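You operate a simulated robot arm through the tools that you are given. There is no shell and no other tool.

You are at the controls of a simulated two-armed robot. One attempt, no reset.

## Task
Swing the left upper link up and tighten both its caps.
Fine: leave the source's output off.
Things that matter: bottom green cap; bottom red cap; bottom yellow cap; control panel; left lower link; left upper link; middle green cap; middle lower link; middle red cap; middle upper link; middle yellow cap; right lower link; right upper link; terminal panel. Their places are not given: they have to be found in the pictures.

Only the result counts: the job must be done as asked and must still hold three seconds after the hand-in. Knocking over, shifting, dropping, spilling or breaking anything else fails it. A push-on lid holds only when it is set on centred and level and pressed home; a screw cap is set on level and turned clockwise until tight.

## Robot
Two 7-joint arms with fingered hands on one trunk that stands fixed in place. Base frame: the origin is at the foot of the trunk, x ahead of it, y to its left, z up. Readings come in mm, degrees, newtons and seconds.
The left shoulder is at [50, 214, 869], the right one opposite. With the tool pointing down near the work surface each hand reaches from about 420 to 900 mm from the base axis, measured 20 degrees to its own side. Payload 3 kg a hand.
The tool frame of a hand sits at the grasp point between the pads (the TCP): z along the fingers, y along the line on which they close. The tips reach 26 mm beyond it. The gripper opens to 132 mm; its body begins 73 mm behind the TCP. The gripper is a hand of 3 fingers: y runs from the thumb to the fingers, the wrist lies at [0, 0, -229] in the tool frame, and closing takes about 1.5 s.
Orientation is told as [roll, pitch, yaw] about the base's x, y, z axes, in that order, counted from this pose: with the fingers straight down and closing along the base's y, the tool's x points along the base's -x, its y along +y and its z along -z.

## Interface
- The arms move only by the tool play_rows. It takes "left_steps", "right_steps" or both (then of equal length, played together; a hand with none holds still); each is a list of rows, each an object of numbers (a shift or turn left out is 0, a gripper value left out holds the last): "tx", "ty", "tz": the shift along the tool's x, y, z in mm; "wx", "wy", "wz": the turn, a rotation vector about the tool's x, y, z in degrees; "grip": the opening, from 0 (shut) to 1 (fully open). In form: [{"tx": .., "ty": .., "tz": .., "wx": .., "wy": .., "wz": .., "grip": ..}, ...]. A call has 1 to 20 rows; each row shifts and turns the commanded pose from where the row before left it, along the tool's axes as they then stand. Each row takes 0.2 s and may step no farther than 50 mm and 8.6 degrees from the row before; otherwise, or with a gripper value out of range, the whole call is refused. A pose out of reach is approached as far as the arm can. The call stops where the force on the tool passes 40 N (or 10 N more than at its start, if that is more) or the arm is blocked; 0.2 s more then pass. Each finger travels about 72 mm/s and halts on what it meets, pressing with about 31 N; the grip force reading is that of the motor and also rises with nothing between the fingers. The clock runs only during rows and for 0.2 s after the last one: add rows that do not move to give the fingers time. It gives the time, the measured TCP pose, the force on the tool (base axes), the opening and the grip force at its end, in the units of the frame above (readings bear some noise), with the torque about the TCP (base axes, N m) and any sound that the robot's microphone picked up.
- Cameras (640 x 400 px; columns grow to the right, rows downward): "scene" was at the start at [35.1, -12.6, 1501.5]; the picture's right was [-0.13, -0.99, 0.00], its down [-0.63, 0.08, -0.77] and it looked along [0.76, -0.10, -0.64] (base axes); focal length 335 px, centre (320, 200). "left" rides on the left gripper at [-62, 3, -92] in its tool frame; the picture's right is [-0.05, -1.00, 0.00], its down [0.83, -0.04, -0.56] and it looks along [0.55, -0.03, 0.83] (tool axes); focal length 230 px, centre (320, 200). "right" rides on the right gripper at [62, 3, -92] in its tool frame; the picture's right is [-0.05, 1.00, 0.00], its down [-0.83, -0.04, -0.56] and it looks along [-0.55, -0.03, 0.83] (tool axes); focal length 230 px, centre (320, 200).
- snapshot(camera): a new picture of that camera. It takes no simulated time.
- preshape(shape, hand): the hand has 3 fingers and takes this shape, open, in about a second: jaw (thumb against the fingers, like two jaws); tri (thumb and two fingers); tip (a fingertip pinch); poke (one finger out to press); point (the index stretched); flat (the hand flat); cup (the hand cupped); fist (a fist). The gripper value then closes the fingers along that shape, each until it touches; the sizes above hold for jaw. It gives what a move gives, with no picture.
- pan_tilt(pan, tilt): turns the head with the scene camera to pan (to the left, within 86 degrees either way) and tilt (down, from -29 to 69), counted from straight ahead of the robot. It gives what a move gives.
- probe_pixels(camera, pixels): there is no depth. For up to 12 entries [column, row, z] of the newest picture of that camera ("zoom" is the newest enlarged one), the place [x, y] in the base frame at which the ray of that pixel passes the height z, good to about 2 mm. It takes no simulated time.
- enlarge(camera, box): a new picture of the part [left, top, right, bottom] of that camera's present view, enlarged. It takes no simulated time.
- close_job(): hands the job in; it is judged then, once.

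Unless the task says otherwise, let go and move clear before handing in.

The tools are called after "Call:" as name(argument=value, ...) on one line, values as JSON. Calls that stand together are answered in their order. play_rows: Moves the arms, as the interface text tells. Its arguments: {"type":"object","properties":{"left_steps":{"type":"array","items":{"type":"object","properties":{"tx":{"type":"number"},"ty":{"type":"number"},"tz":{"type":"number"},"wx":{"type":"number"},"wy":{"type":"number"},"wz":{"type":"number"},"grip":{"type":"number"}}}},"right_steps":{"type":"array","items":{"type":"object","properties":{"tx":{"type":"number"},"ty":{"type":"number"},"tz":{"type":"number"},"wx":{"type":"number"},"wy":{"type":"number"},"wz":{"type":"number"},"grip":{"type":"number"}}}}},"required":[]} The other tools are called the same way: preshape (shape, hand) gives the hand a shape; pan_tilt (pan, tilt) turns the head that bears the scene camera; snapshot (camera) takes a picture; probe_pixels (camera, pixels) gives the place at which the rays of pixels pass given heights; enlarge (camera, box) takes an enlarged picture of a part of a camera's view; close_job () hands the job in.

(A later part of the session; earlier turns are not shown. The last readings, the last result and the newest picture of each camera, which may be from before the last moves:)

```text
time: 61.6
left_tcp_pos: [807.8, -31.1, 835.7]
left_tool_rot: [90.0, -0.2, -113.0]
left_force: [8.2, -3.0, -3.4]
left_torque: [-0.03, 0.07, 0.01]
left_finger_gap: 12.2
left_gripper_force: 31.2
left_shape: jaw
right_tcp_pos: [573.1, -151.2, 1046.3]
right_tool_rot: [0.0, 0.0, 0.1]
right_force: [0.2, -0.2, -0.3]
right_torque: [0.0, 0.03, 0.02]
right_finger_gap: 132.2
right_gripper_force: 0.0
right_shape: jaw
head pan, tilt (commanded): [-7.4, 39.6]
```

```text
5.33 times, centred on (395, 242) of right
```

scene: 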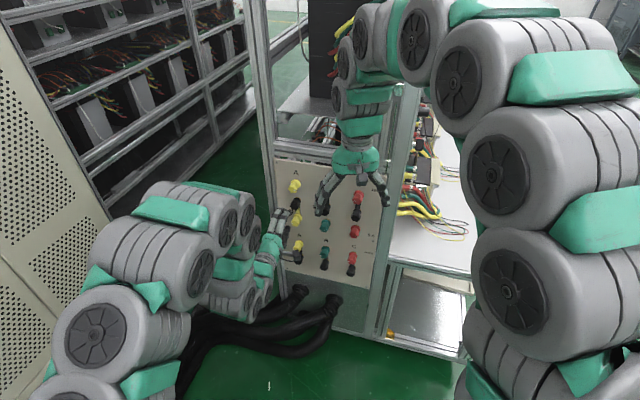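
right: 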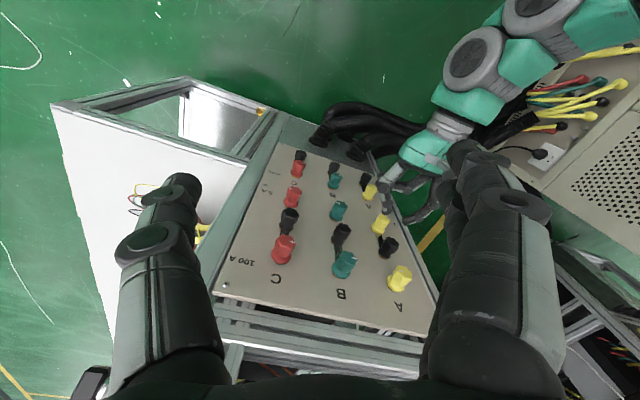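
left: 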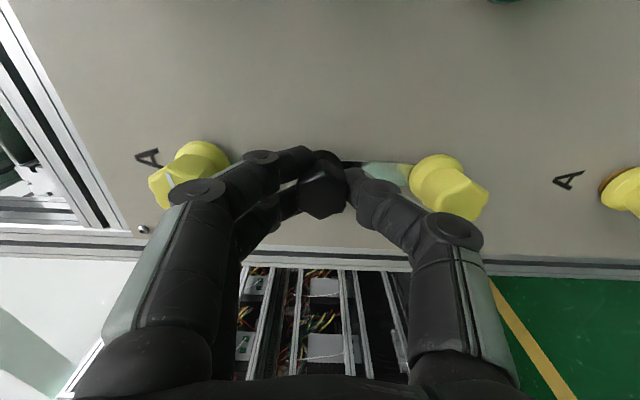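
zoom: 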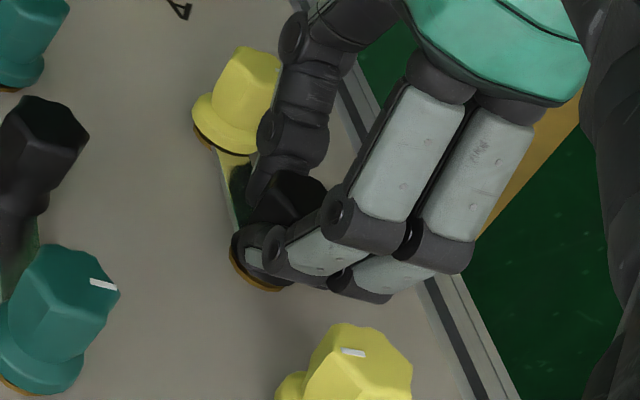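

The grip holds with 31 N on the black cap. I'll turn it counter-clockwise 30° and watch the torque.

Call:
play_rows(left_steps=[{"wz": -5}, {"wz": -5}, {"wz": -5}, {"wz": -5}, {"wz": -5}, {"wz": -5}])

Call:
snapshot(camera="left")

Call:
enlarge(camera="right", box=[365, 205, 425, 280])

```text
time: 63.0
left_tcp_pos: [807.2, -33.2, 835.7]
left_tool_rot: [90.1, -30.4, -113.1]
left_force: [0.9, -12.0, 4.9]
left_torque: [0.32, -0.23, -0.13]
left_finger_gap: 11.4
left_gripper_force: 31.0
left_shape: jaw
right_tcp_pos: [572.7, -148.8, 1045.2]
right_tool_rot: [0.1, -0.1, 0.0]
right_force: [0.0, -0.1, -0.5]
right_torque: [0.03, -0.02, -0.02]
right_finger_gap: 131.8
right_gripper_force: 0.1
right_shape: jaw
head pan, tilt (commanded): [-7.4, 39.6]
```

```text
taken
```

left: 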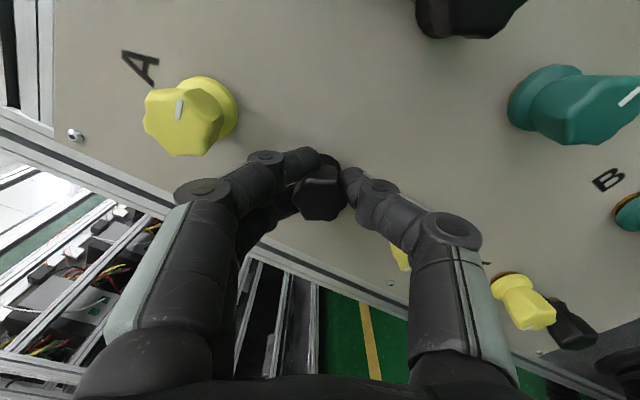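

```text
5.33 times, centred on (395, 242) of right
```

zoom: 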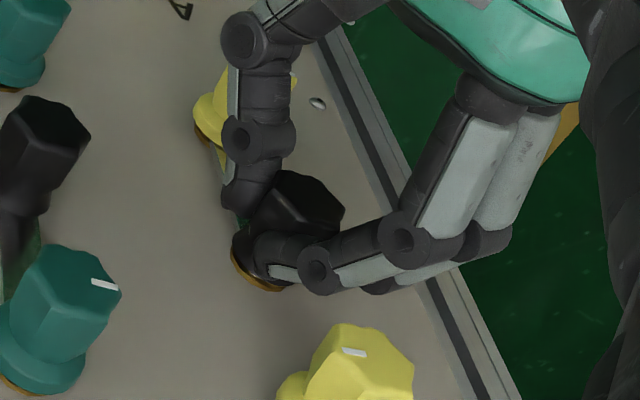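

Call:
enlarge(camera="left", box=[270, 130, 370, 235])

```text
3.81 times, centred on (320, 182) of left
```

zoom: 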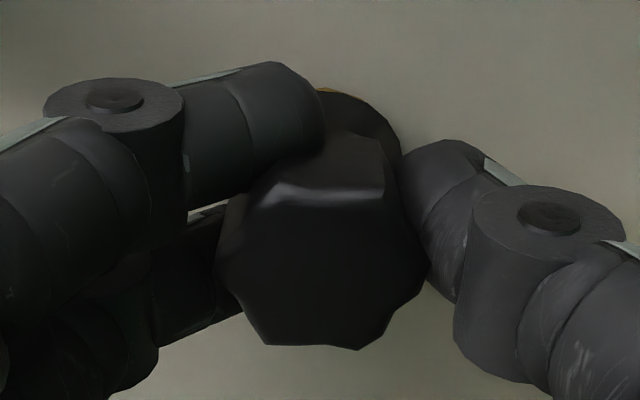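

The hex now sits about 30° differently relative to the tool (flats at top and bottom of zoom), so the fingers slipped around a tight cap at about 0.4 N·m. I'll release, back off and look at the "tri" shape, which may grip the hex better.

Call:
play_rows(left_steps=[{"grip": 0.36}, {}, {}, {"tz": -15}, {"tz": -20}, {"tz": -20}, {"tz": -20}, {}])

Call:
preshape(shape="tri", hand="left")

Call:
play_rows(left_steps=[{"grip": 0.4}, {}, {}, {}, {}, {}])

Call:
snapshot(camera="left")

Call:
enlarge(camera="scene", box=[240, 180, 320, 260])

```text
time: 64.8
left_tcp_pos: [738.4, -0.2, 835.1]
left_tool_rot: [90.0, -30.2, -112.9]
left_force: [0.3, 0.1, -0.6]
left_torque: [0.01, 0.01, -0.02]
left_finger_gap: 47.0
left_gripper_force: 0.0
left_shape: jaw
right_tcp_pos: [572.8, -149.7, 1044.8]
right_tool_rot: [0.0, -0.1, -0.1]
right_force: [0.8, 1.6, -0.4]
right_torque: [-0.01, -0.02, 0.04]
right_finger_gap: 131.9
right_gripper_force: 0.0
right_shape: jaw
head pan, tilt (commanded): [-7.4, 39.6]
```

```text
time: 65.7
left_tcp_pos: [737.9, -0.3, 836.9]
left_tool_rot: [90.0, -30.2, -113.0]
left_force: [0.8, 0.7, -0.7]
left_torque: [-0.01, 0.01, 0.0]
left_finger_gap: 131.9
left_gripper_force: 0.1
left_shape: tri
right_tcp_pos: [572.8, -149.7, 1045.2]
right_tool_rot: [0.1, 0.0, 0.0]
right_force: [-0.9, -0.3, -0.8]
right_torque: [0.0, 0.04, 0.01]
right_finger_gap: 131.9
right_gripper_force: 0.0
right_shape: jaw
head pan, tilt (commanded): [-7.4, 39.6]
```

```text
time: 67.1
left_tcp_pos: [738.8, -0.6, 836.9]
left_tool_rot: [89.9, -30.2, -113.0]
left_force: [-0.5, 0.3, -0.1]
left_torque: [-0.03, -0.01, 0.0]
left_finger_gap: 53.3
left_gripper_force: 0.1
left_shape: tri
right_tcp_pos: [571.7, -150.9, 1045.7]
right_tool_rot: [0.1, 0.0, -0.1]
right_force: [0.4, 0.1, 0.0]
right_torque: [0.0, -0.03, 0.02]
right_finger_gap: 131.9
right_gripper_force: 0.1
right_shape: jaw
head pan, tilt (commanded): [-7.4, 39.6]
```

```text
taken
```

left: 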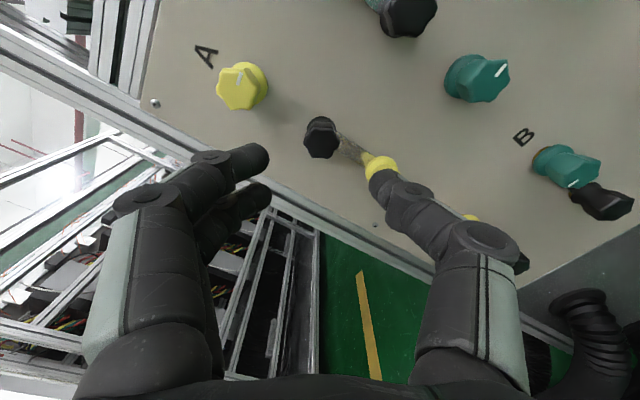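

```text
5.00 times, centred on (280, 220) of scene
```

zoom: 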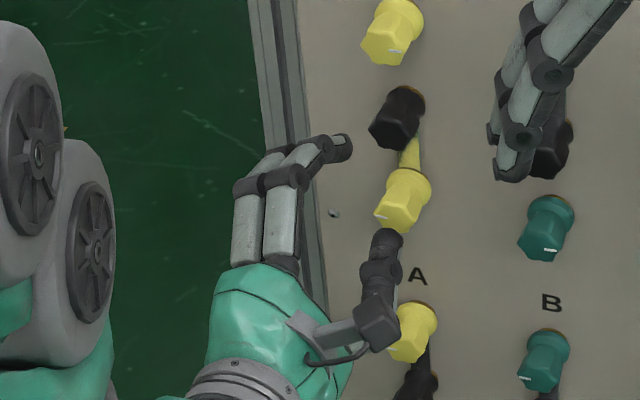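

"Tri" lies the same as jaw. After the slip the fingers had just settled with a hex vertex cradled between the two fingers (tool at +60°), which should lock better. I'll grip again at this angle, slightly deeper, and turn on.

Call:
play_rows(left_steps=[{"ty": -1, "tz": 15, "grip": 0.36}, {"tz": 20}, {"tz": 15}, {"tz": 12}, {"tz": 10}, {"tz": 5}, {}])

Call:
play_rows(left_steps=[{"grip": 0.05}, {}, {}, {}, {}])

Call:
enlarge(camera="left", box=[270, 130, 370, 235])

```text
time: 68.7
left_tcp_pos: [809.0, -32.3, 834.4]
left_tool_rot: [90.1, -30.2, -113.0]
left_force: [-0.6, 0.6, -0.7]
left_torque: [0.01, -0.01, 0.03]
left_finger_gap: 48.1
left_gripper_force: 0.0
left_shape: tri
right_tcp_pos: [571.1, -150.0, 1045.2]
right_tool_rot: [0.0, 0.0, 0.0]
right_force: [0.3, -0.3, 0.3]
right_torque: [-0.02, 0.03, -0.03]
right_finger_gap: 131.8
right_gripper_force: 0.0
right_shape: jaw
head pan, tilt (commanded): [-7.4, 39.6]
```

```text
time: 69.9
left_tcp_pos: [808.4, -32.2, 835.0]
left_tool_rot: [90.0, -30.2, -113.1]
left_force: [6.9, -4.8, -1.1]
left_torque: [0.03, 0.04, -0.05]
left_finger_gap: 12.1
left_gripper_force: 30.6
left_shape: tri
right_tcp_pos: [572.5, -148.9, 1045.5]
right_tool_rot: [-0.1, 0.0, 0.1]
right_force: [0.1, 0.0, 0.4]
right_torque: [0.0, 0.02, -0.01]
right_finger_gap: 131.8
right_gripper_force: 0.0
right_shape: jaw
head pan, tilt (commanded): [-7.4, 39.6]
```

```text
3.81 times, centred on (320, 182) of left
```

zoom: 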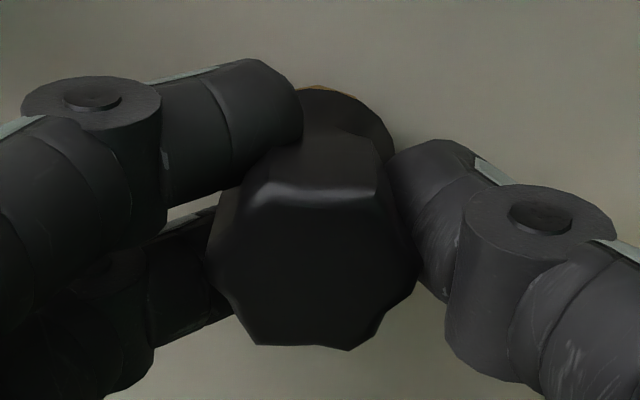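

Call:
play_rows(left_steps=[{"wz": -4}, {"wz": -4}, {"wz": -4}, {"wz": -4}, {"wz": -4}])

Call:
enlarge(camera="left", box=[270, 130, 370, 235])

```text
time: 71.1
left_tcp_pos: [808.5, -34.4, 836.6]
left_tool_rot: [90.2, -50.3, -113.2]
left_force: [-10.3, -7.8, 16.8]
left_torque: [0.16, -0.59, -0.12]
left_finger_gap: 11.9
left_gripper_force: 31.3
left_shape: tri
right_tcp_pos: [571.5, -150.3, 1043.6]
right_tool_rot: [0.0, 0.0, 0.0]
right_force: [0.6, -0.7, 0.3]
right_torque: [0.0, -0.02, -0.01]
right_finger_gap: 131.7
right_gripper_force: 0.0
right_shape: jaw
head pan, tilt (commanded): [-7.4, 39.6]
```

```text
3.81 times, centred on (320, 182) of left
```

zoom: 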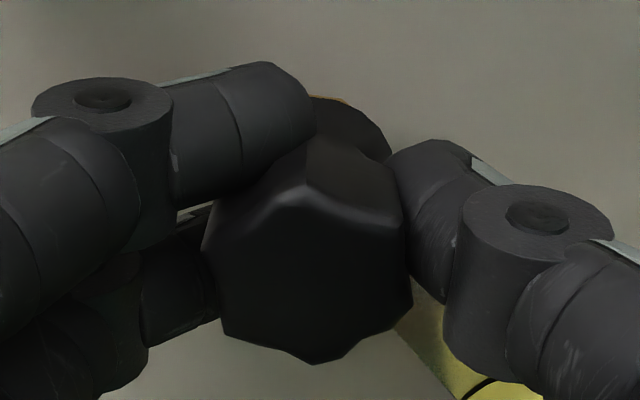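

The hex again turned relative to the tool, so the cap does not move counter-clockwise at about 0.4 N·m. It may already be backed off to its stop, so I'll test clockwise: back to the cradle and 20° beyond.

Call:
play_rows(left_steps=[{"wz": 4}, {"wz": 4}, {"wz": 4}, {"wz": 4}, {"wz": 4}, {"wz": 4}, {"wz": 4}, {"wz": 4}, {"wz": 4}, {"wz": 4}])

Call:
enlarge(camera="left", box=[270, 130, 370, 235])

```text
time: 73.3
left_tcp_pos: [809.7, -29.8, 834.2]
left_tool_rot: [89.9, -10.1, -112.7]
left_force: [10.1, -4.9, -5.1]
left_torque: [-0.43, 0.26, -0.05]
left_finger_gap: 10.7
left_gripper_force: 31.4
left_shape: tri
right_tcp_pos: [572.8, -148.6, 1045.7]
right_tool_rot: [0.1, 0.1, 0.0]
right_force: [0.0, 0.0, 0.6]
right_torque: [-0.03, 0.03, 0.02]
right_finger_gap: 131.9
right_gripper_force: 0.1
right_shape: jaw
head pan, tilt (commanded): [-7.4, 39.6]
```

```text
3.81 times, centred on (320, 182) of left
```

zoom: 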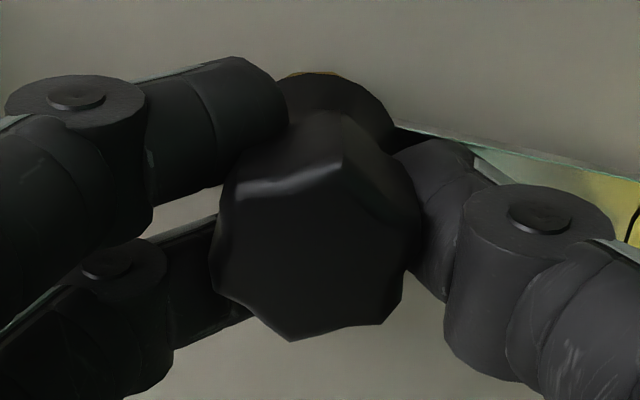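

The cap holds about 0.5 N·m clockwise as well, so the fingers slip both ways. I want a closer look at its seating, so I'll release, withdraw and lower the left hand, and bring the right hand's camera nearer from above.

Call:
play_rows(left_steps=[{"grip": 0.36}, {}, {}, {"tz": -15}, {"tz": -20}, {"tz": -20}, {"tz": -20}, {"tx": 7, "ty": -39}, {"tx": 7, "ty": -39}, {}])

Call:
play_rows(right_steps=[{"ty": 30, "tx": -45}, {"ty": 30, "tx": -45}, {"ty": 30, "tx": -45}, {"ty": 20, "tx": -30, "tz": 20}, {"tx": -20, "tz": 25}, {}])

Call:
snapshot(camera="right")

Call:
snapshot(camera="scene")

```text
time: 75.5
left_tcp_pos: [739.0, -4.0, 756.2]
left_tool_rot: [90.0, -10.2, -113.0]
left_force: [-0.6, 0.7, -0.8]
left_torque: [0.0, -0.02, 0.01]
left_finger_gap: 47.2
left_gripper_force: 0.0
left_shape: tri
right_tcp_pos: [572.1, -150.3, 1044.5]
right_tool_rot: [0.0, 0.0, 0.0]
right_force: [0.3, 0.2, 0.2]
right_torque: [0.0, 0.0, 0.0]
right_finger_gap: 132.2
right_gripper_force: 0.1
right_shape: jaw
head pan, tilt (commanded): [-7.4, 39.6]
```

```text
refused: row 1 steps farther than a row can; nothing moved
```

```text
taken
```

right: 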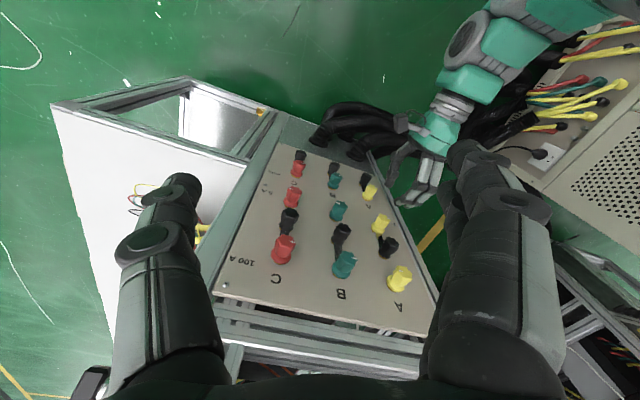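

```text
taken
```

scene: 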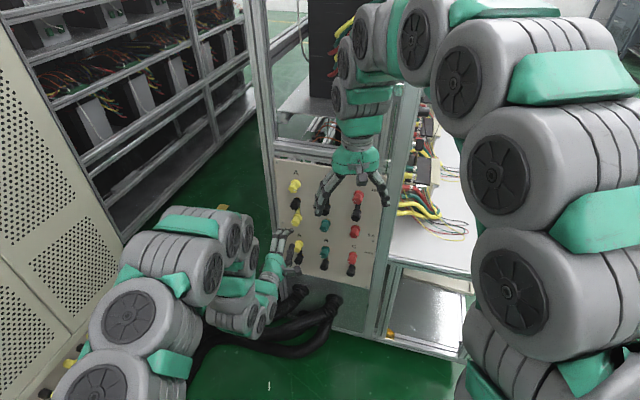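

Call:
play_rows(right_steps=[{"tx": -26, "ty": 18, "tz": 9}, {"tx": -26, "ty": 18, "tz": 9}, {"tx": -26, "ty": 18, "tz": 9}, {"tx": -26, "ty": 18, "tz": 9}, {"tx": -26, "ty": 18, "tz": 9}, {}])

Call:
snapshot(camera="right")

```text
time: 76.9
left_tcp_pos: [739.4, -3.5, 754.8]
left_tool_rot: [90.0, -10.2, -113.0]
left_force: [-0.6, 0.3, -0.5]
left_torque: [-0.01, -0.01, -0.01]
left_finger_gap: 47.4
left_gripper_force: 0.1
left_shape: tri
right_tcp_pos: [705.0, -60.9, 1000.0]
right_tool_rot: [0.1, 0.0, 0.0]
right_force: [-1.3, -0.1, 0.7]
right_torque: [-0.01, 0.01, -0.06]
right_finger_gap: 132.0
right_gripper_force: 0.0
right_shape: jaw
head pan, tilt (commanded): [-7.4, 39.6]
```

```text
taken
```

right: 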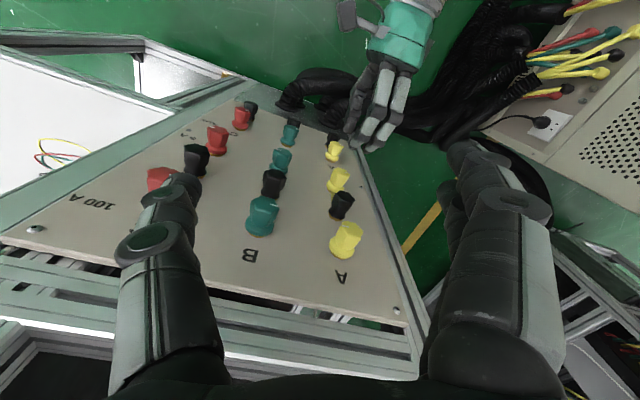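

A much better angle now. I'll enlarge the A column and B column caps to compare the gaps.

Call:
enlarge(camera="right", box=[320, 160, 370, 225])

Call:
enlarge(camera="right", box=[240, 160, 300, 240])

Call:
enlarge(camera="right", box=[320, 185, 360, 225])

Call:
enlarge(camera="right", box=[325, 210, 370, 265])

Call:
enlarge(camera="right", box=[250, 160, 295, 205])

```text
6.15 times, centred on (345, 192) of right
```

zoom: 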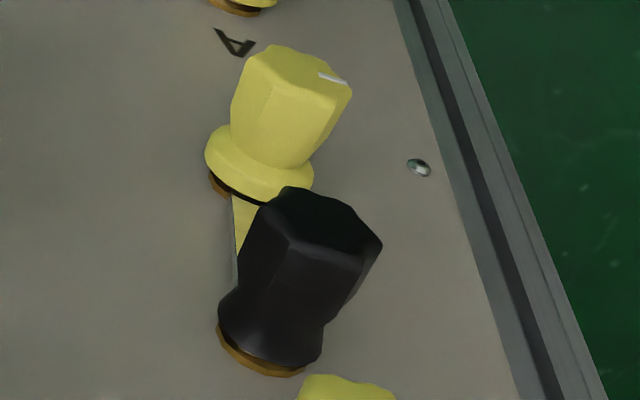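

```text
5.00 times, centred on (270, 200) of right
```

zoom: 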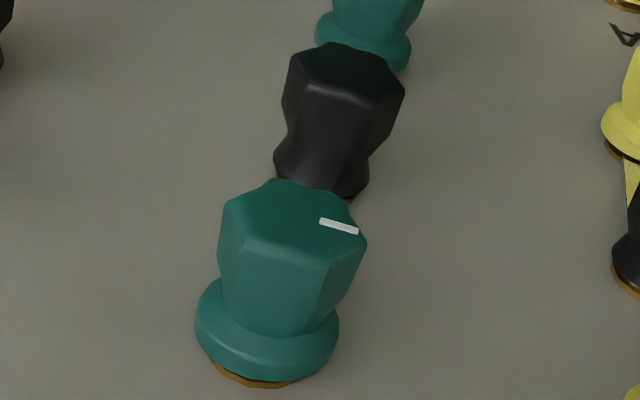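

```text
10.00 times, centred on (340, 205) of right
```

zoom: 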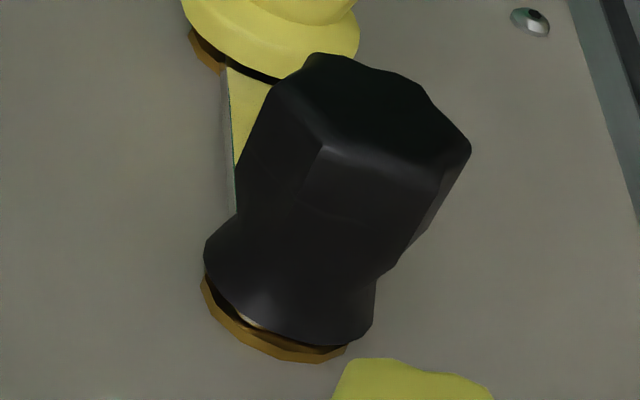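

```text
7.27 times, centred on (348, 238) of right
```

zoom: 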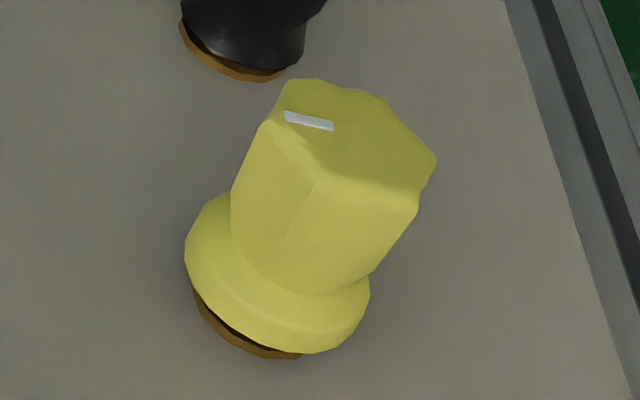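

```text
8.89 times, centred on (272, 182) of right
```

zoom: 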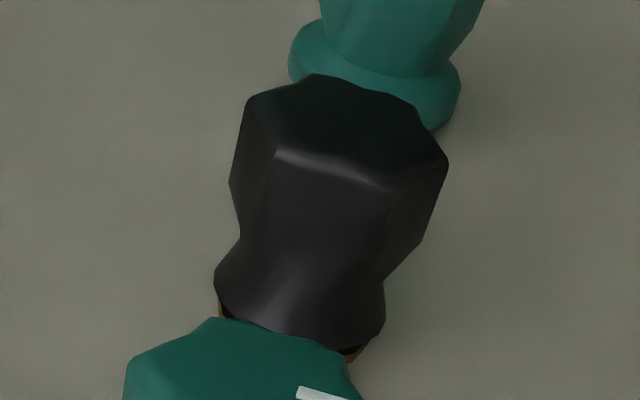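

From this angle the black cap has a narrow waist below its hex, and my fingertips were closing on that round waist, hence the slip. It sits flush on the link eye, so it is tight. I'll grip farther out, on the hex itself, with the wrist first turned to +120° so I have room to turn counter-clockwise.

Call:
play_rows(left_steps=[{"wz": 8}, {"wz": 8}, {"wz": 8}, {"wz": 8}, {"wz": 8}, {"tx": 21.1, "ty": 34.7, "grip": 0.38}, {"tx": 21.1, "ty": 34.7}, {}])

Call:
snapshot(camera="left")

Call:
enlarge(camera="left", box=[280, 100, 370, 180])

```text
time: 78.7
left_tcp_pos: [742.5, -0.9, 836.3]
left_tool_rot: [90.1, 29.9, -113.0]
left_force: [-0.1, 0.2, 0.1]
left_torque: [-0.02, 0.01, -0.01]
left_finger_gap: 49.7
left_gripper_force: 0.1
left_shape: tri
right_tcp_pos: [703.5, -60.4, 1000.1]
right_tool_rot: [0.0, 0.0, 0.0]
right_force: [-0.2, 0.9, -0.8]
right_torque: [-0.03, -0.01, -0.01]
right_finger_gap: 132.0
right_gripper_force: 0.0
right_shape: jaw
head pan, tilt (commanded): [-7.4, 39.6]
```

```text
taken
```

left: 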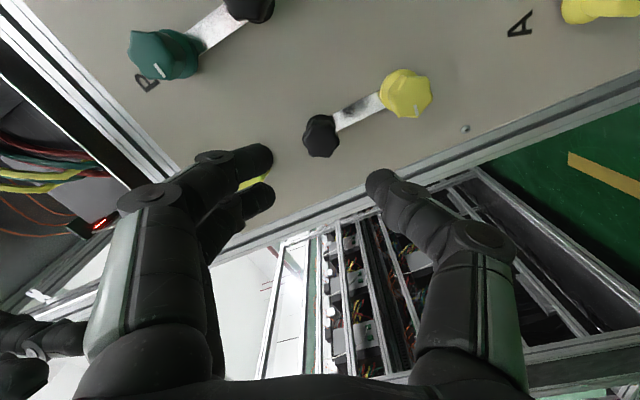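

```text
5.00 times, centred on (325, 140) of left
```

zoom: 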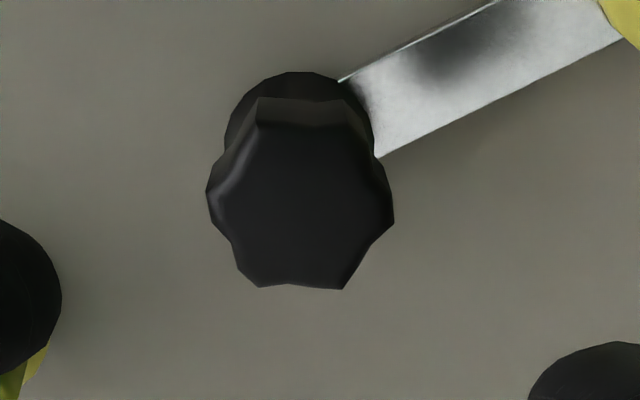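

At +120° the hex vertices lie along the closing line, as wanted; the axis is about 2.5 mm off along tool x. I'll correct that and advance so the tips reach only the hex, about 19 mm off the panel.

Call:
play_rows(left_steps=[{"tx": -2.3, "tz": 14}, {"tz": 15}, {"tz": 15}, {"tz": 12}, {"tz": 8}, {}])

Call:
snapshot(camera="left")

Call:
enlarge(camera="right", box=[310, 150, 400, 270])

```text
time: 80.1
left_tcp_pos: [799.3, -27.4, 834.7]
left_tool_rot: [90.0, 29.8, -113.0]
left_force: [0.1, 1.0, -0.5]
left_torque: [0.0, 0.01, 0.0]
left_finger_gap: 49.9
left_gripper_force: 0.2
left_shape: tri
right_tcp_pos: [704.5, -60.3, 1000.3]
right_tool_rot: [0.0, -0.1, 0.1]
right_force: [0.8, -0.2, -0.6]
right_torque: [0.02, -0.02, 0.01]
right_finger_gap: 131.8
right_gripper_force: 0.1
right_shape: jaw
head pan, tilt (commanded): [-7.4, 39.6]
```

```text
taken
```

left: 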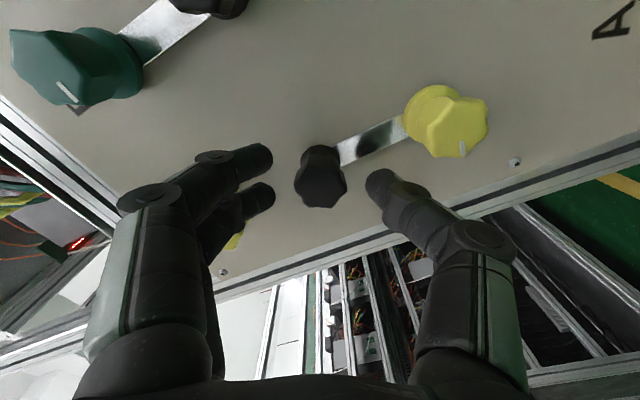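

```text
3.33 times, centred on (355, 210) of right
```

zoom: 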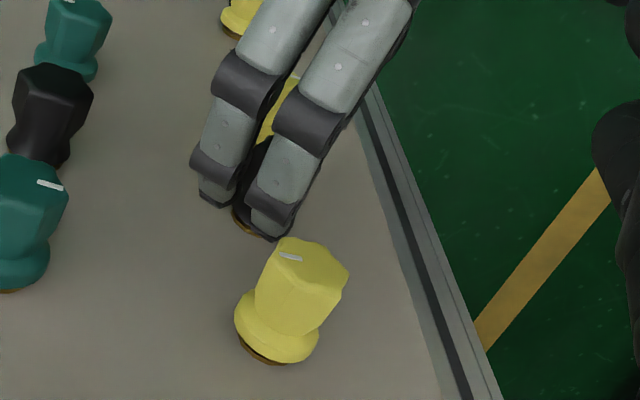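

Call:
play_rows(left_steps=[{"grip": 0.05}, {}, {}, {}, {}])

Call:
enlarge(camera="left", box=[270, 130, 370, 235])

```text
time: 81.3
left_tcp_pos: [799.8, -27.9, 835.0]
left_tool_rot: [89.9, 29.8, -113.1]
left_force: [9.1, -0.4, -3.4]
left_torque: [0.05, 0.03, 0.06]
left_finger_gap: 14.8
left_gripper_force: 31.2
left_shape: tri
right_tcp_pos: [703.7, -60.7, 1000.2]
right_tool_rot: [0.0, 0.0, 0.0]
right_force: [-0.6, 0.5, -1.3]
right_torque: [0.0, 0.02, 0.01]
right_finger_gap: 131.8
right_gripper_force: 0.0
right_shape: jaw
head pan, tilt (commanded): [-7.4, 39.6]
```

```text
3.81 times, centred on (320, 182) of left
```

zoom: 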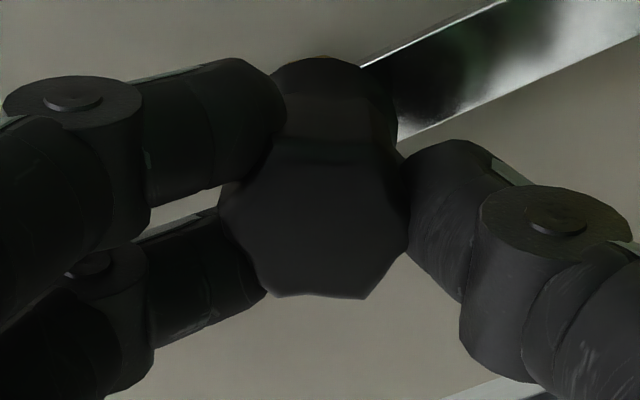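

The grip is wider now (14.8), with the left vertex cradled by both fingers. I'll turn counter-clockwise 30°.

Call:
play_rows(left_steps=[{"wz": -5}, {"wz": -5}, {"wz": -5}, {"wz": -5}, {"wz": -5}, {"wz": -5}])

Call:
enlarge(camera="left", box=[270, 130, 370, 235])

```text
time: 82.7
left_tcp_pos: [799.2, -30.0, 835.7]
left_tool_rot: [89.9, -0.3, -113.2]
left_force: [2.5, -17.3, -5.2]
left_torque: [0.49, -0.09, -0.19]
left_finger_gap: 13.8
left_gripper_force: 30.7
left_shape: tri
right_tcp_pos: [703.7, -60.3, 1000.2]
right_tool_rot: [-0.1, -0.1, -0.1]
right_force: [-0.9, 0.0, 0.3]
right_torque: [0.02, 0.0, 0.01]
right_finger_gap: 131.7
right_gripper_force: 0.1
right_shape: jaw
head pan, tilt (commanded): [-7.4, 39.6]
```

```text
3.81 times, centred on (320, 182) of left
```

zoom: 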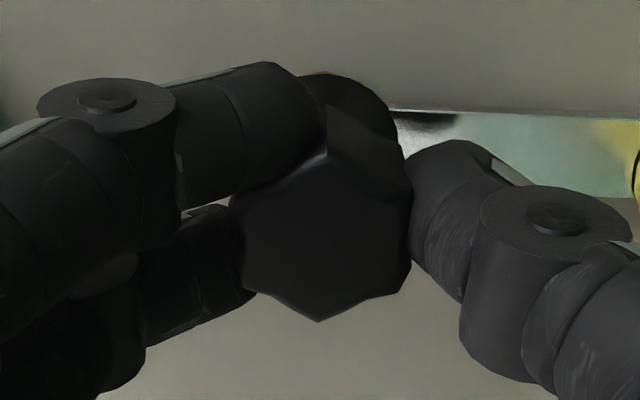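

The cap again did not follow, slipping at about 0.5 N·m. To learn how a loose cap behaves in this grip I'll test the top yellow one, whose white mark shows any turning: release, back off and go up to it.

Call:
play_rows(left_steps=[{"grip": 0.38}, {}, {}, {"tz": -20}, {"tz": -20}, {"tz": -20}, {"ty": 34, "wz": -7.5}, {"wz": -7.5}, {"wz": -7.5}, {"wz": -7.5}, {"tx": -17.2, "ty": 29.7}, {}])

Call:
snapshot(camera="left")

Call:
enlarge(camera="left", box=[280, 100, 370, 180])

```text
time: 85.3
left_tcp_pos: [744.7, -4.5, 905.6]
left_tool_rot: [90.0, -30.3, -113.0]
left_force: [-0.6, 0.1, 0.2]
left_torque: [-0.02, -0.04, -0.03]
left_finger_gap: 49.9
left_gripper_force: 0.0
left_shape: tri
right_tcp_pos: [702.6, -60.1, 999.0]
right_tool_rot: [0.0, 0.1, 0.0]
right_force: [-0.1, -0.9, -0.2]
right_torque: [0.01, 0.03, -0.02]
right_finger_gap: 131.9
right_gripper_force: 0.0
right_shape: jaw
head pan, tilt (commanded): [-7.4, 39.6]
```

```text
taken
```

left: 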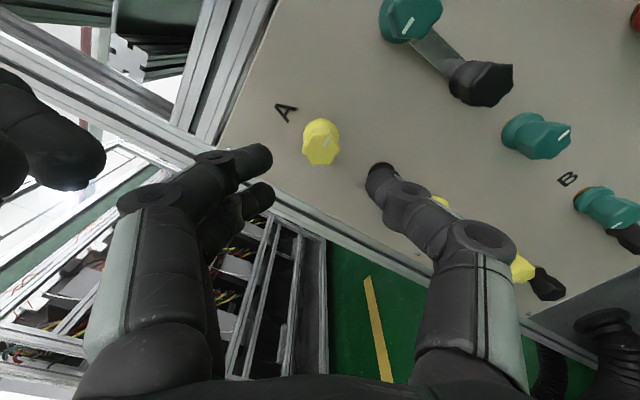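

```text
5.00 times, centred on (325, 140) of left
```

zoom: 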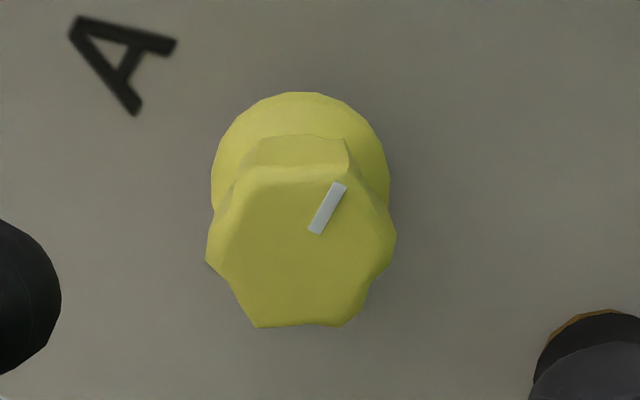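

The top yellow axis works out at u≈287.9, z≈903.9. The right hand's finger is showing close by at the left picture's upper left, so I'll move the right hand up and back, then go in on top yellow.

Call:
play_rows(right_steps=[{"tz": -30, "tx": 20}, {"tz": -20, "tx": 30}, {"tx": 40}, {"tx": 30}, {}])

Call:
play_rows(left_steps=[{"tx": 1.5, "ty": -0.8, "tz": 15}, {"tz": 15}, {"tz": 15}, {"tz": 10}, {"tz": 6}, {}])

Call:
snapshot(camera="left")

```text
time: 86.5
left_tcp_pos: [746.5, -4.7, 904.3]
left_tool_rot: [90.0, -30.2, -113.1]
left_force: [0.1, 0.0, -0.1]
left_torque: [-0.02, 0.03, 0.02]
left_finger_gap: 49.8
left_gripper_force: 0.0
left_shape: tri
right_tcp_pos: [583.6, -59.1, 1048.9]
right_tool_rot: [-0.1, -0.1, 0.0]
right_force: [0.0, 0.1, 0.1]
right_torque: [-0.04, -0.03, -0.02]
right_finger_gap: 131.7
right_gripper_force: 0.0
right_shape: jaw
head pan, tilt (commanded): [-7.4, 39.6]
```

```text
time: 87.9
left_tcp_pos: [800.0, -26.7, 903.5]
left_tool_rot: [90.0, -30.1, -113.0]
left_force: [-0.1, 0.2, 0.6]
left_torque: [0.01, 0.02, -0.04]
left_finger_gap: 50.0
left_gripper_force: 0.1
left_shape: tri
right_tcp_pos: [582.9, -58.6, 1048.1]
right_tool_rot: [0.0, 0.1, -0.1]
right_force: [-0.4, -0.5, 0.0]
right_torque: [-0.02, -0.03, 0.01]
right_finger_gap: 131.8
right_gripper_force: 0.1
right_shape: jaw
head pan, tilt (commanded): [-7.4, 39.6]
```

```text
taken
```

left: 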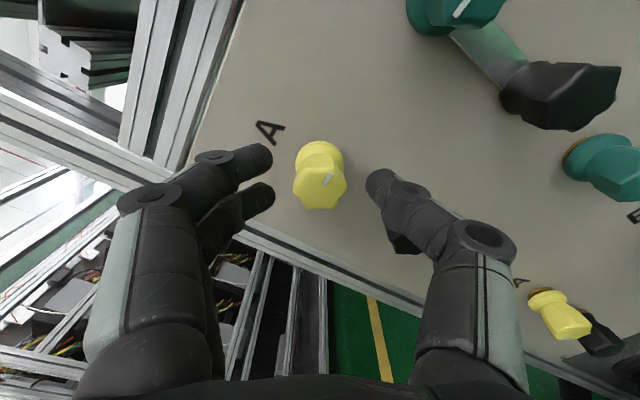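

Call:
play_rows(left_steps=[{"grip": 0.05}, {}, {}, {}, {}])

Call:
enlarge(camera="left", box=[270, 130, 370, 235])

Call:
play_rows(left_steps=[{"wz": 5}, {"wz": 5}, {"wz": 5}, {"wz": 5}])

Call:
enlarge(camera="left", box=[270, 130, 370, 235])

```text
time: 89.1
left_tcp_pos: [801.5, -26.3, 902.7]
left_tool_rot: [89.9, -30.2, -113.0]
left_force: [7.4, -3.6, -3.5]
left_torque: [-0.03, 0.06, 0.03]
left_finger_gap: 13.0
left_gripper_force: 31.0
left_shape: tri
right_tcp_pos: [582.9, -60.2, 1048.8]
right_tool_rot: [-0.1, 0.1, 0.1]
right_force: [0.0, 0.1, 0.2]
right_torque: [-0.02, -0.04, 0.0]
right_finger_gap: 131.7
right_gripper_force: 0.0
right_shape: jaw
head pan, tilt (commanded): [-7.4, 39.6]
```

```text
3.81 times, centred on (320, 182) of left
```

zoom: 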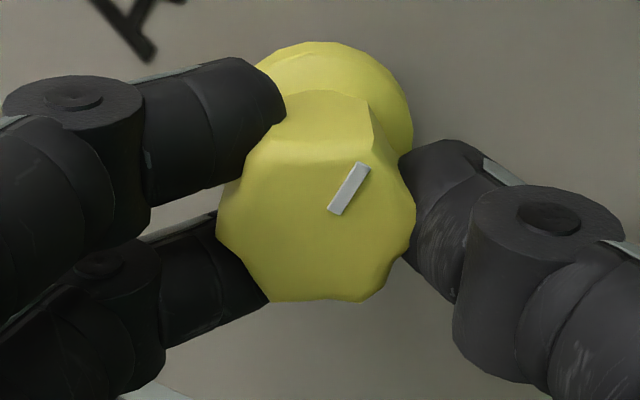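

```text
time: 90.1
left_tcp_pos: [800.8, -26.6, 903.1]
left_tool_rot: [90.0, -10.2, -112.9]
left_force: [12.3, -1.6, 1.7]
left_torque: [-0.02, -0.04, 0.03]
left_finger_gap: 12.9
left_gripper_force: 30.9
left_shape: tri
right_tcp_pos: [584.4, -59.6, 1048.5]
right_tool_rot: [0.0, 0.1, 0.0]
right_force: [0.2, -0.2, 0.5]
right_torque: [0.01, 0.01, -0.04]
right_finger_gap: 132.1
right_gripper_force: 0.0
right_shape: jaw
head pan, tilt (commanded): [-7.4, 39.6]
```

```text
3.81 times, centred on (320, 182) of left
```

zoom: 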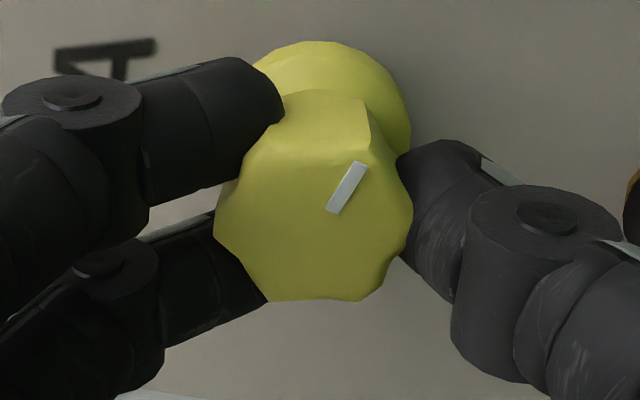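

The top yellow cap turns freely with the hand, its mark staying fixed in the tool's view, with almost no torque; so it is loose and this grip works. I'll turn it back by the same 20°, release, and test the middle yellow cap the same way.

Call:
play_rows(left_steps=[{"wz": -5}, {"wz": -5}, {"wz": -5}, {"wz": -5}, {"grip": 0.38}, {}, {}, {"tz": -20}, {"tz": -20}, {"tz": -20}, {}])

Call:
play_rows(left_steps=[{"tx": 23, "ty": -39.7}, {"tx": 23, "ty": -39.7}, {"tx": 23, "ty": -39.7}, {}])

Call:
snapshot(camera="left")

Call:
enlarge(camera="left", box=[280, 100, 370, 180])

```text
time: 92.5
left_tcp_pos: [745.0, -3.5, 900.7]
left_tool_rot: [90.0, -30.2, -113.1]
left_force: [1.2, -0.6, -0.4]
left_torque: [-0.03, -0.04, 0.0]
left_finger_gap: 49.6
left_gripper_force: 0.1
left_shape: tri
right_tcp_pos: [583.4, -59.4, 1049.3]
right_tool_rot: [0.0, 0.0, 0.0]
right_force: [-0.6, 0.0, 1.1]
right_torque: [0.01, -0.02, 0.04]
right_finger_gap: 132.0
right_gripper_force: 0.2
right_shape: jaw
head pan, tilt (commanded): [-7.4, 39.6]
```

```text
time: 93.5
left_tcp_pos: [743.2, -2.7, 764.6]
left_tool_rot: [90.0, -30.1, -113.0]
left_force: [-0.7, 0.2, 0.0]
left_torque: [0.01, 0.02, 0.01]
left_finger_gap: 49.7
left_gripper_force: 0.0
left_shape: tri
right_tcp_pos: [582.9, -60.1, 1048.1]
right_tool_rot: [0.0, 0.0, 0.0]
right_force: [0.1, -0.1, 0.8]
right_torque: [0.0, 0.01, 0.02]
right_finger_gap: 131.9
right_gripper_force: 0.1
right_shape: jaw
head pan, tilt (commanded): [-7.4, 39.6]
```

```text
taken
```

left: 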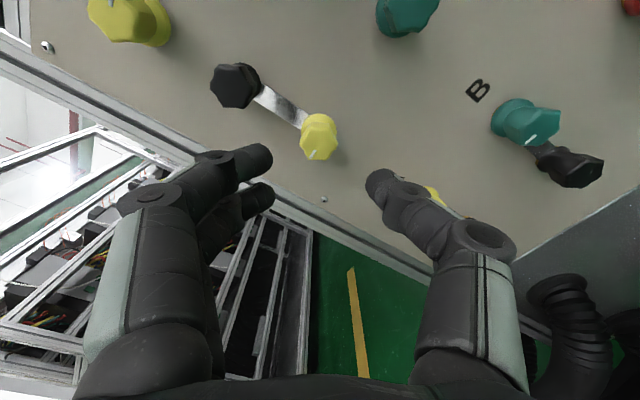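

```text
5.00 times, centred on (325, 140) of left
```

zoom: 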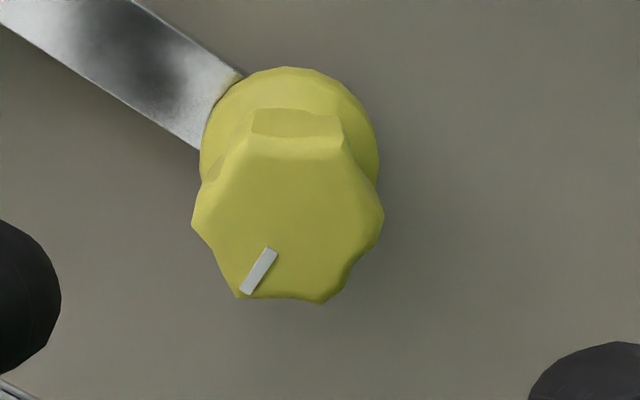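

The middle yellow axis is at about u=287.2, z=766.2. I'll go in, grip, and turn it 20° counter-clockwise as a test.

Call:
play_rows(left_steps=[{"tx": -1.3, "ty": 1, "tz": 15}, {"tz": 15}, {"tz": 15}, {"tz": 10}, {"tz": 7}, {}, {"grip": 0.05}, {}, {}, {}, {}])

Call:
enlarge(camera="left", box=[270, 130, 370, 235])

Call:
play_rows(left_steps=[{"wz": -5}, {"wz": -5}, {"wz": -5}, {"wz": -5}])

Call:
enlarge(camera="left", box=[270, 130, 370, 235])

```text
time: 95.9
left_tcp_pos: [801.1, -27.6, 766.3]
left_tool_rot: [90.0, -30.2, -113.0]
left_force: [8.1, -2.8, -1.8]
left_torque: [-0.01, 0.03, 0.02]
left_finger_gap: 12.9
left_gripper_force: 30.6
left_shape: tri
right_tcp_pos: [583.5, -58.3, 1048.4]
right_tool_rot: [-0.1, 0.0, 0.0]
right_force: [0.5, -0.5, 0.1]
right_torque: [-0.01, 0.01, 0.03]
right_finger_gap: 131.7
right_gripper_force: 0.1
right_shape: jaw
head pan, tilt (commanded): [-7.4, 39.6]
```

```text
3.81 times, centred on (320, 182) of left
```

zoom: 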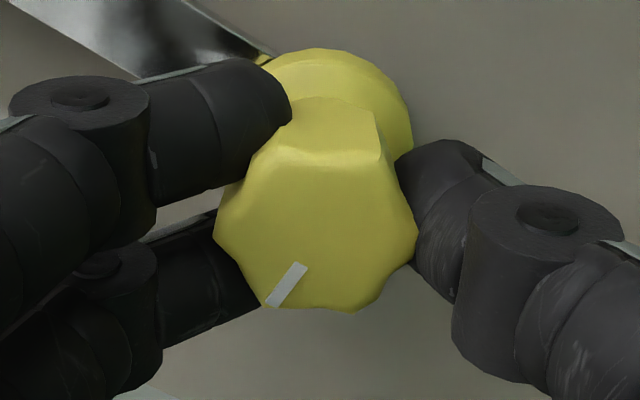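

```text
time: 96.9
left_tcp_pos: [802.0, -28.6, 766.0]
left_tool_rot: [90.0, -50.3, -113.0]
left_force: [-0.7, 0.2, 2.9]
left_torque: [0.0, -0.04, -0.01]
left_finger_gap: 12.6
left_gripper_force: 31.2
left_shape: tri
right_tcp_pos: [583.9, -59.6, 1049.3]
right_tool_rot: [0.0, 0.0, 0.0]
right_force: [0.5, 0.7, 0.3]
right_torque: [-0.01, -0.02, 0.01]
right_finger_gap: 131.9
right_gripper_force: 0.1
right_shape: jaw
head pan, tilt (commanded): [-7.4, 39.6]
```

```text
3.81 times, centred on (320, 182) of left
```

zoom: 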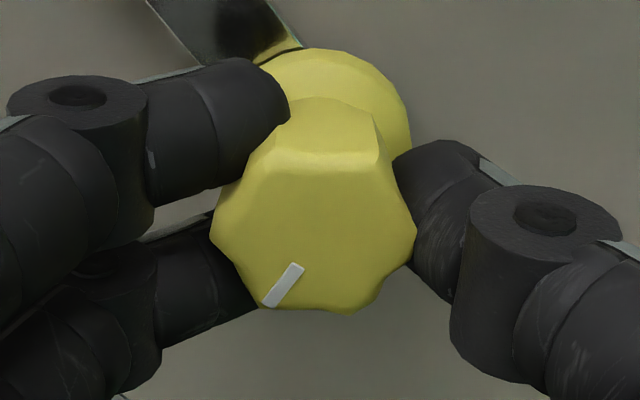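

The middle yellow cap is loose too: it followed the hand with no torque. So only the black pivot holds the link. I'll turn the middle yellow back by the same 20° to leave it as found, then release and withdraw.

Call:
play_rows(left_steps=[{"wz": 5}, {"wz": 5}, {"wz": 5}, {"wz": 5}, {"grip": 0.38}, {}, {}, {"tz": -20}, {"tz": -20}, {"tz": -15}, {}])

Call:
enlarge(camera="left", box=[220, 60, 360, 180])

Call:
enlarge(camera="right", box=[330, 190, 400, 260])

```text
time: 99.3
left_tcp_pos: [753.1, -7.6, 767.8]
left_tool_rot: [90.0, -30.1, -113.0]
left_force: [0.3, -0.8, 0.2]
left_torque: [0.0, -0.04, 0.01]
left_finger_gap: 49.5
left_gripper_force: 0.1
left_shape: tri
right_tcp_pos: [582.2, -59.1, 1049.4]
right_tool_rot: [0.0, 0.0, 0.0]
right_force: [-0.9, 0.4, 0.7]
right_torque: [0.02, -0.02, 0.0]
right_finger_gap: 131.9
right_gripper_force: 0.0
right_shape: jaw
head pan, tilt (commanded): [-7.4, 39.6]
```

```text
3.33 times, centred on (290, 120) of left
```

zoom: 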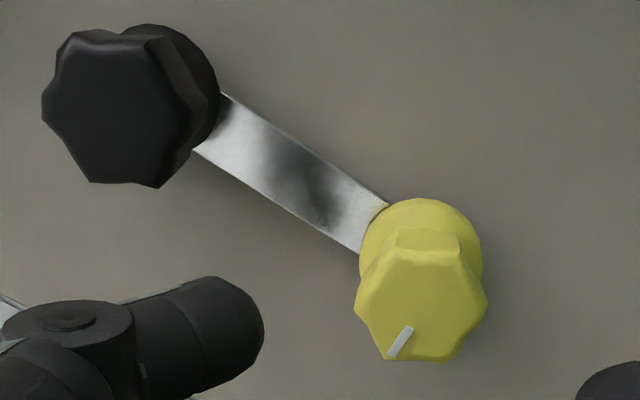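

```text
5.71 times, centred on (365, 225) of right
```

zoom: 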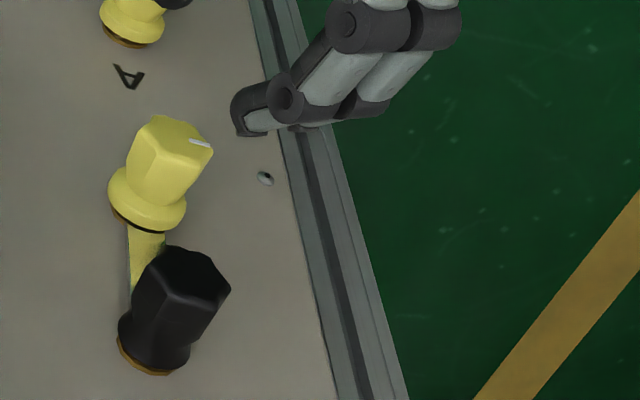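

Both yellow caps are loose and restored, so only friction at the black pivot resists the swing. My earlier push used the thumb's weak closing direction and rode up on the thin bar; now I'll push with the thumb's stiff side. I'll turn to +90°, open fully, tilt so only the thumb leads, and place it right of the link.

Call:
play_rows(left_steps=[{"wz": 7.5, "grip": 1}, {"wz": 7.5}, {"wz": 7.5}, {"wz": 7.5}, {"tx": -12, "ty": 32}, {"tx": -13, "ty": 32}, {"ty": 32}, {"wx": -6}, {"wx": -6}, {"wx": -6}, {}])

Call:
snapshot(camera="left")

Call:
snapshot(camera="right")

```text
time: 101.7
left_tcp_pos: [740.5, -30.0, 861.8]
left_tool_rot: [108.1, -0.2, -112.9]
left_force: [-0.7, 0.0, 0.0]
left_torque: [-0.03, -0.01, -0.01]
left_finger_gap: 132.0
left_gripper_force: 0.1
left_shape: tri
right_tcp_pos: [583.1, -60.3, 1049.6]
right_tool_rot: [0.0, -0.1, -0.1]
right_force: [0.2, 0.1, 0.1]
right_torque: [0.0, 0.02, 0.01]
right_finger_gap: 131.9
right_gripper_force: 0.3
right_shape: jaw
head pan, tilt (commanded): [-7.4, 39.6]
```

```text
taken
```

left: 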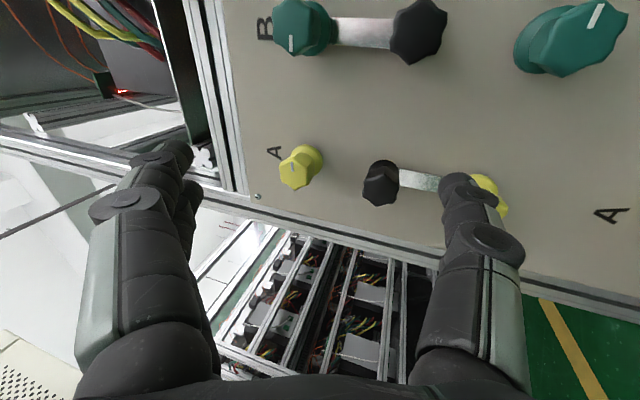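

```text
taken
```

right: 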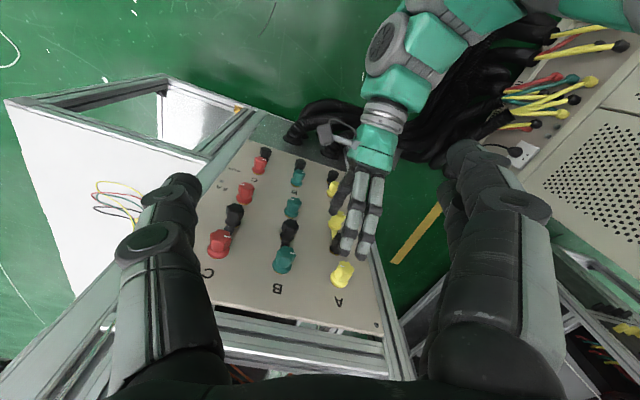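

Call:
play_rows(left_steps=[{"tz": 11, "ty": -3.6}, {"tz": 11, "ty": -3.6}, {"tz": 11, "ty": -3.6}, {}])

Call:
snapshot(camera="left")

Call:
enlarge(camera="left", box=[370, 120, 520, 260])

Call:
enlarge(camera="right", box=[310, 170, 400, 290])

```text
time: 102.7
left_tcp_pos: [773.5, -43.4, 861.9]
left_tool_rot: [108.0, -0.3, -113.0]
left_force: [-0.1, 0.6, 0.3]
left_torque: [0.01, -0.01, -0.01]
left_finger_gap: 131.7
left_gripper_force: 0.1
left_shape: tri
right_tcp_pos: [582.9, -59.9, 1049.3]
right_tool_rot: [0.0, 0.1, 0.0]
right_force: [0.4, -0.6, 0.3]
right_torque: [-0.03, 0.02, 0.02]
right_finger_gap: 131.9
right_gripper_force: 0.1
right_shape: jaw
head pan, tilt (commanded): [-7.4, 39.6]
```

```text
taken
```

left: 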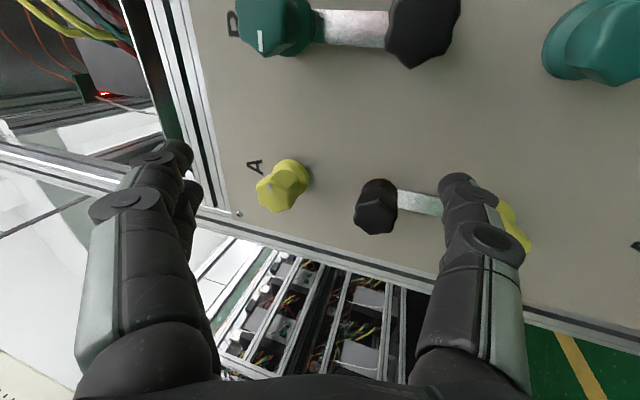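

```text
2.86 times, centred on (445, 190) of left
```

zoom: 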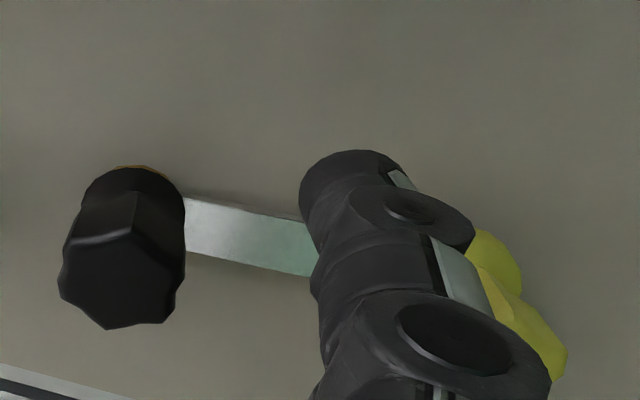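

```text
3.33 times, centred on (355, 230) of right
```

zoom: 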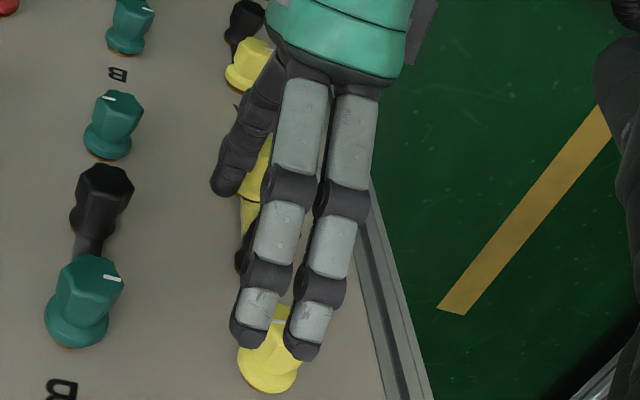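

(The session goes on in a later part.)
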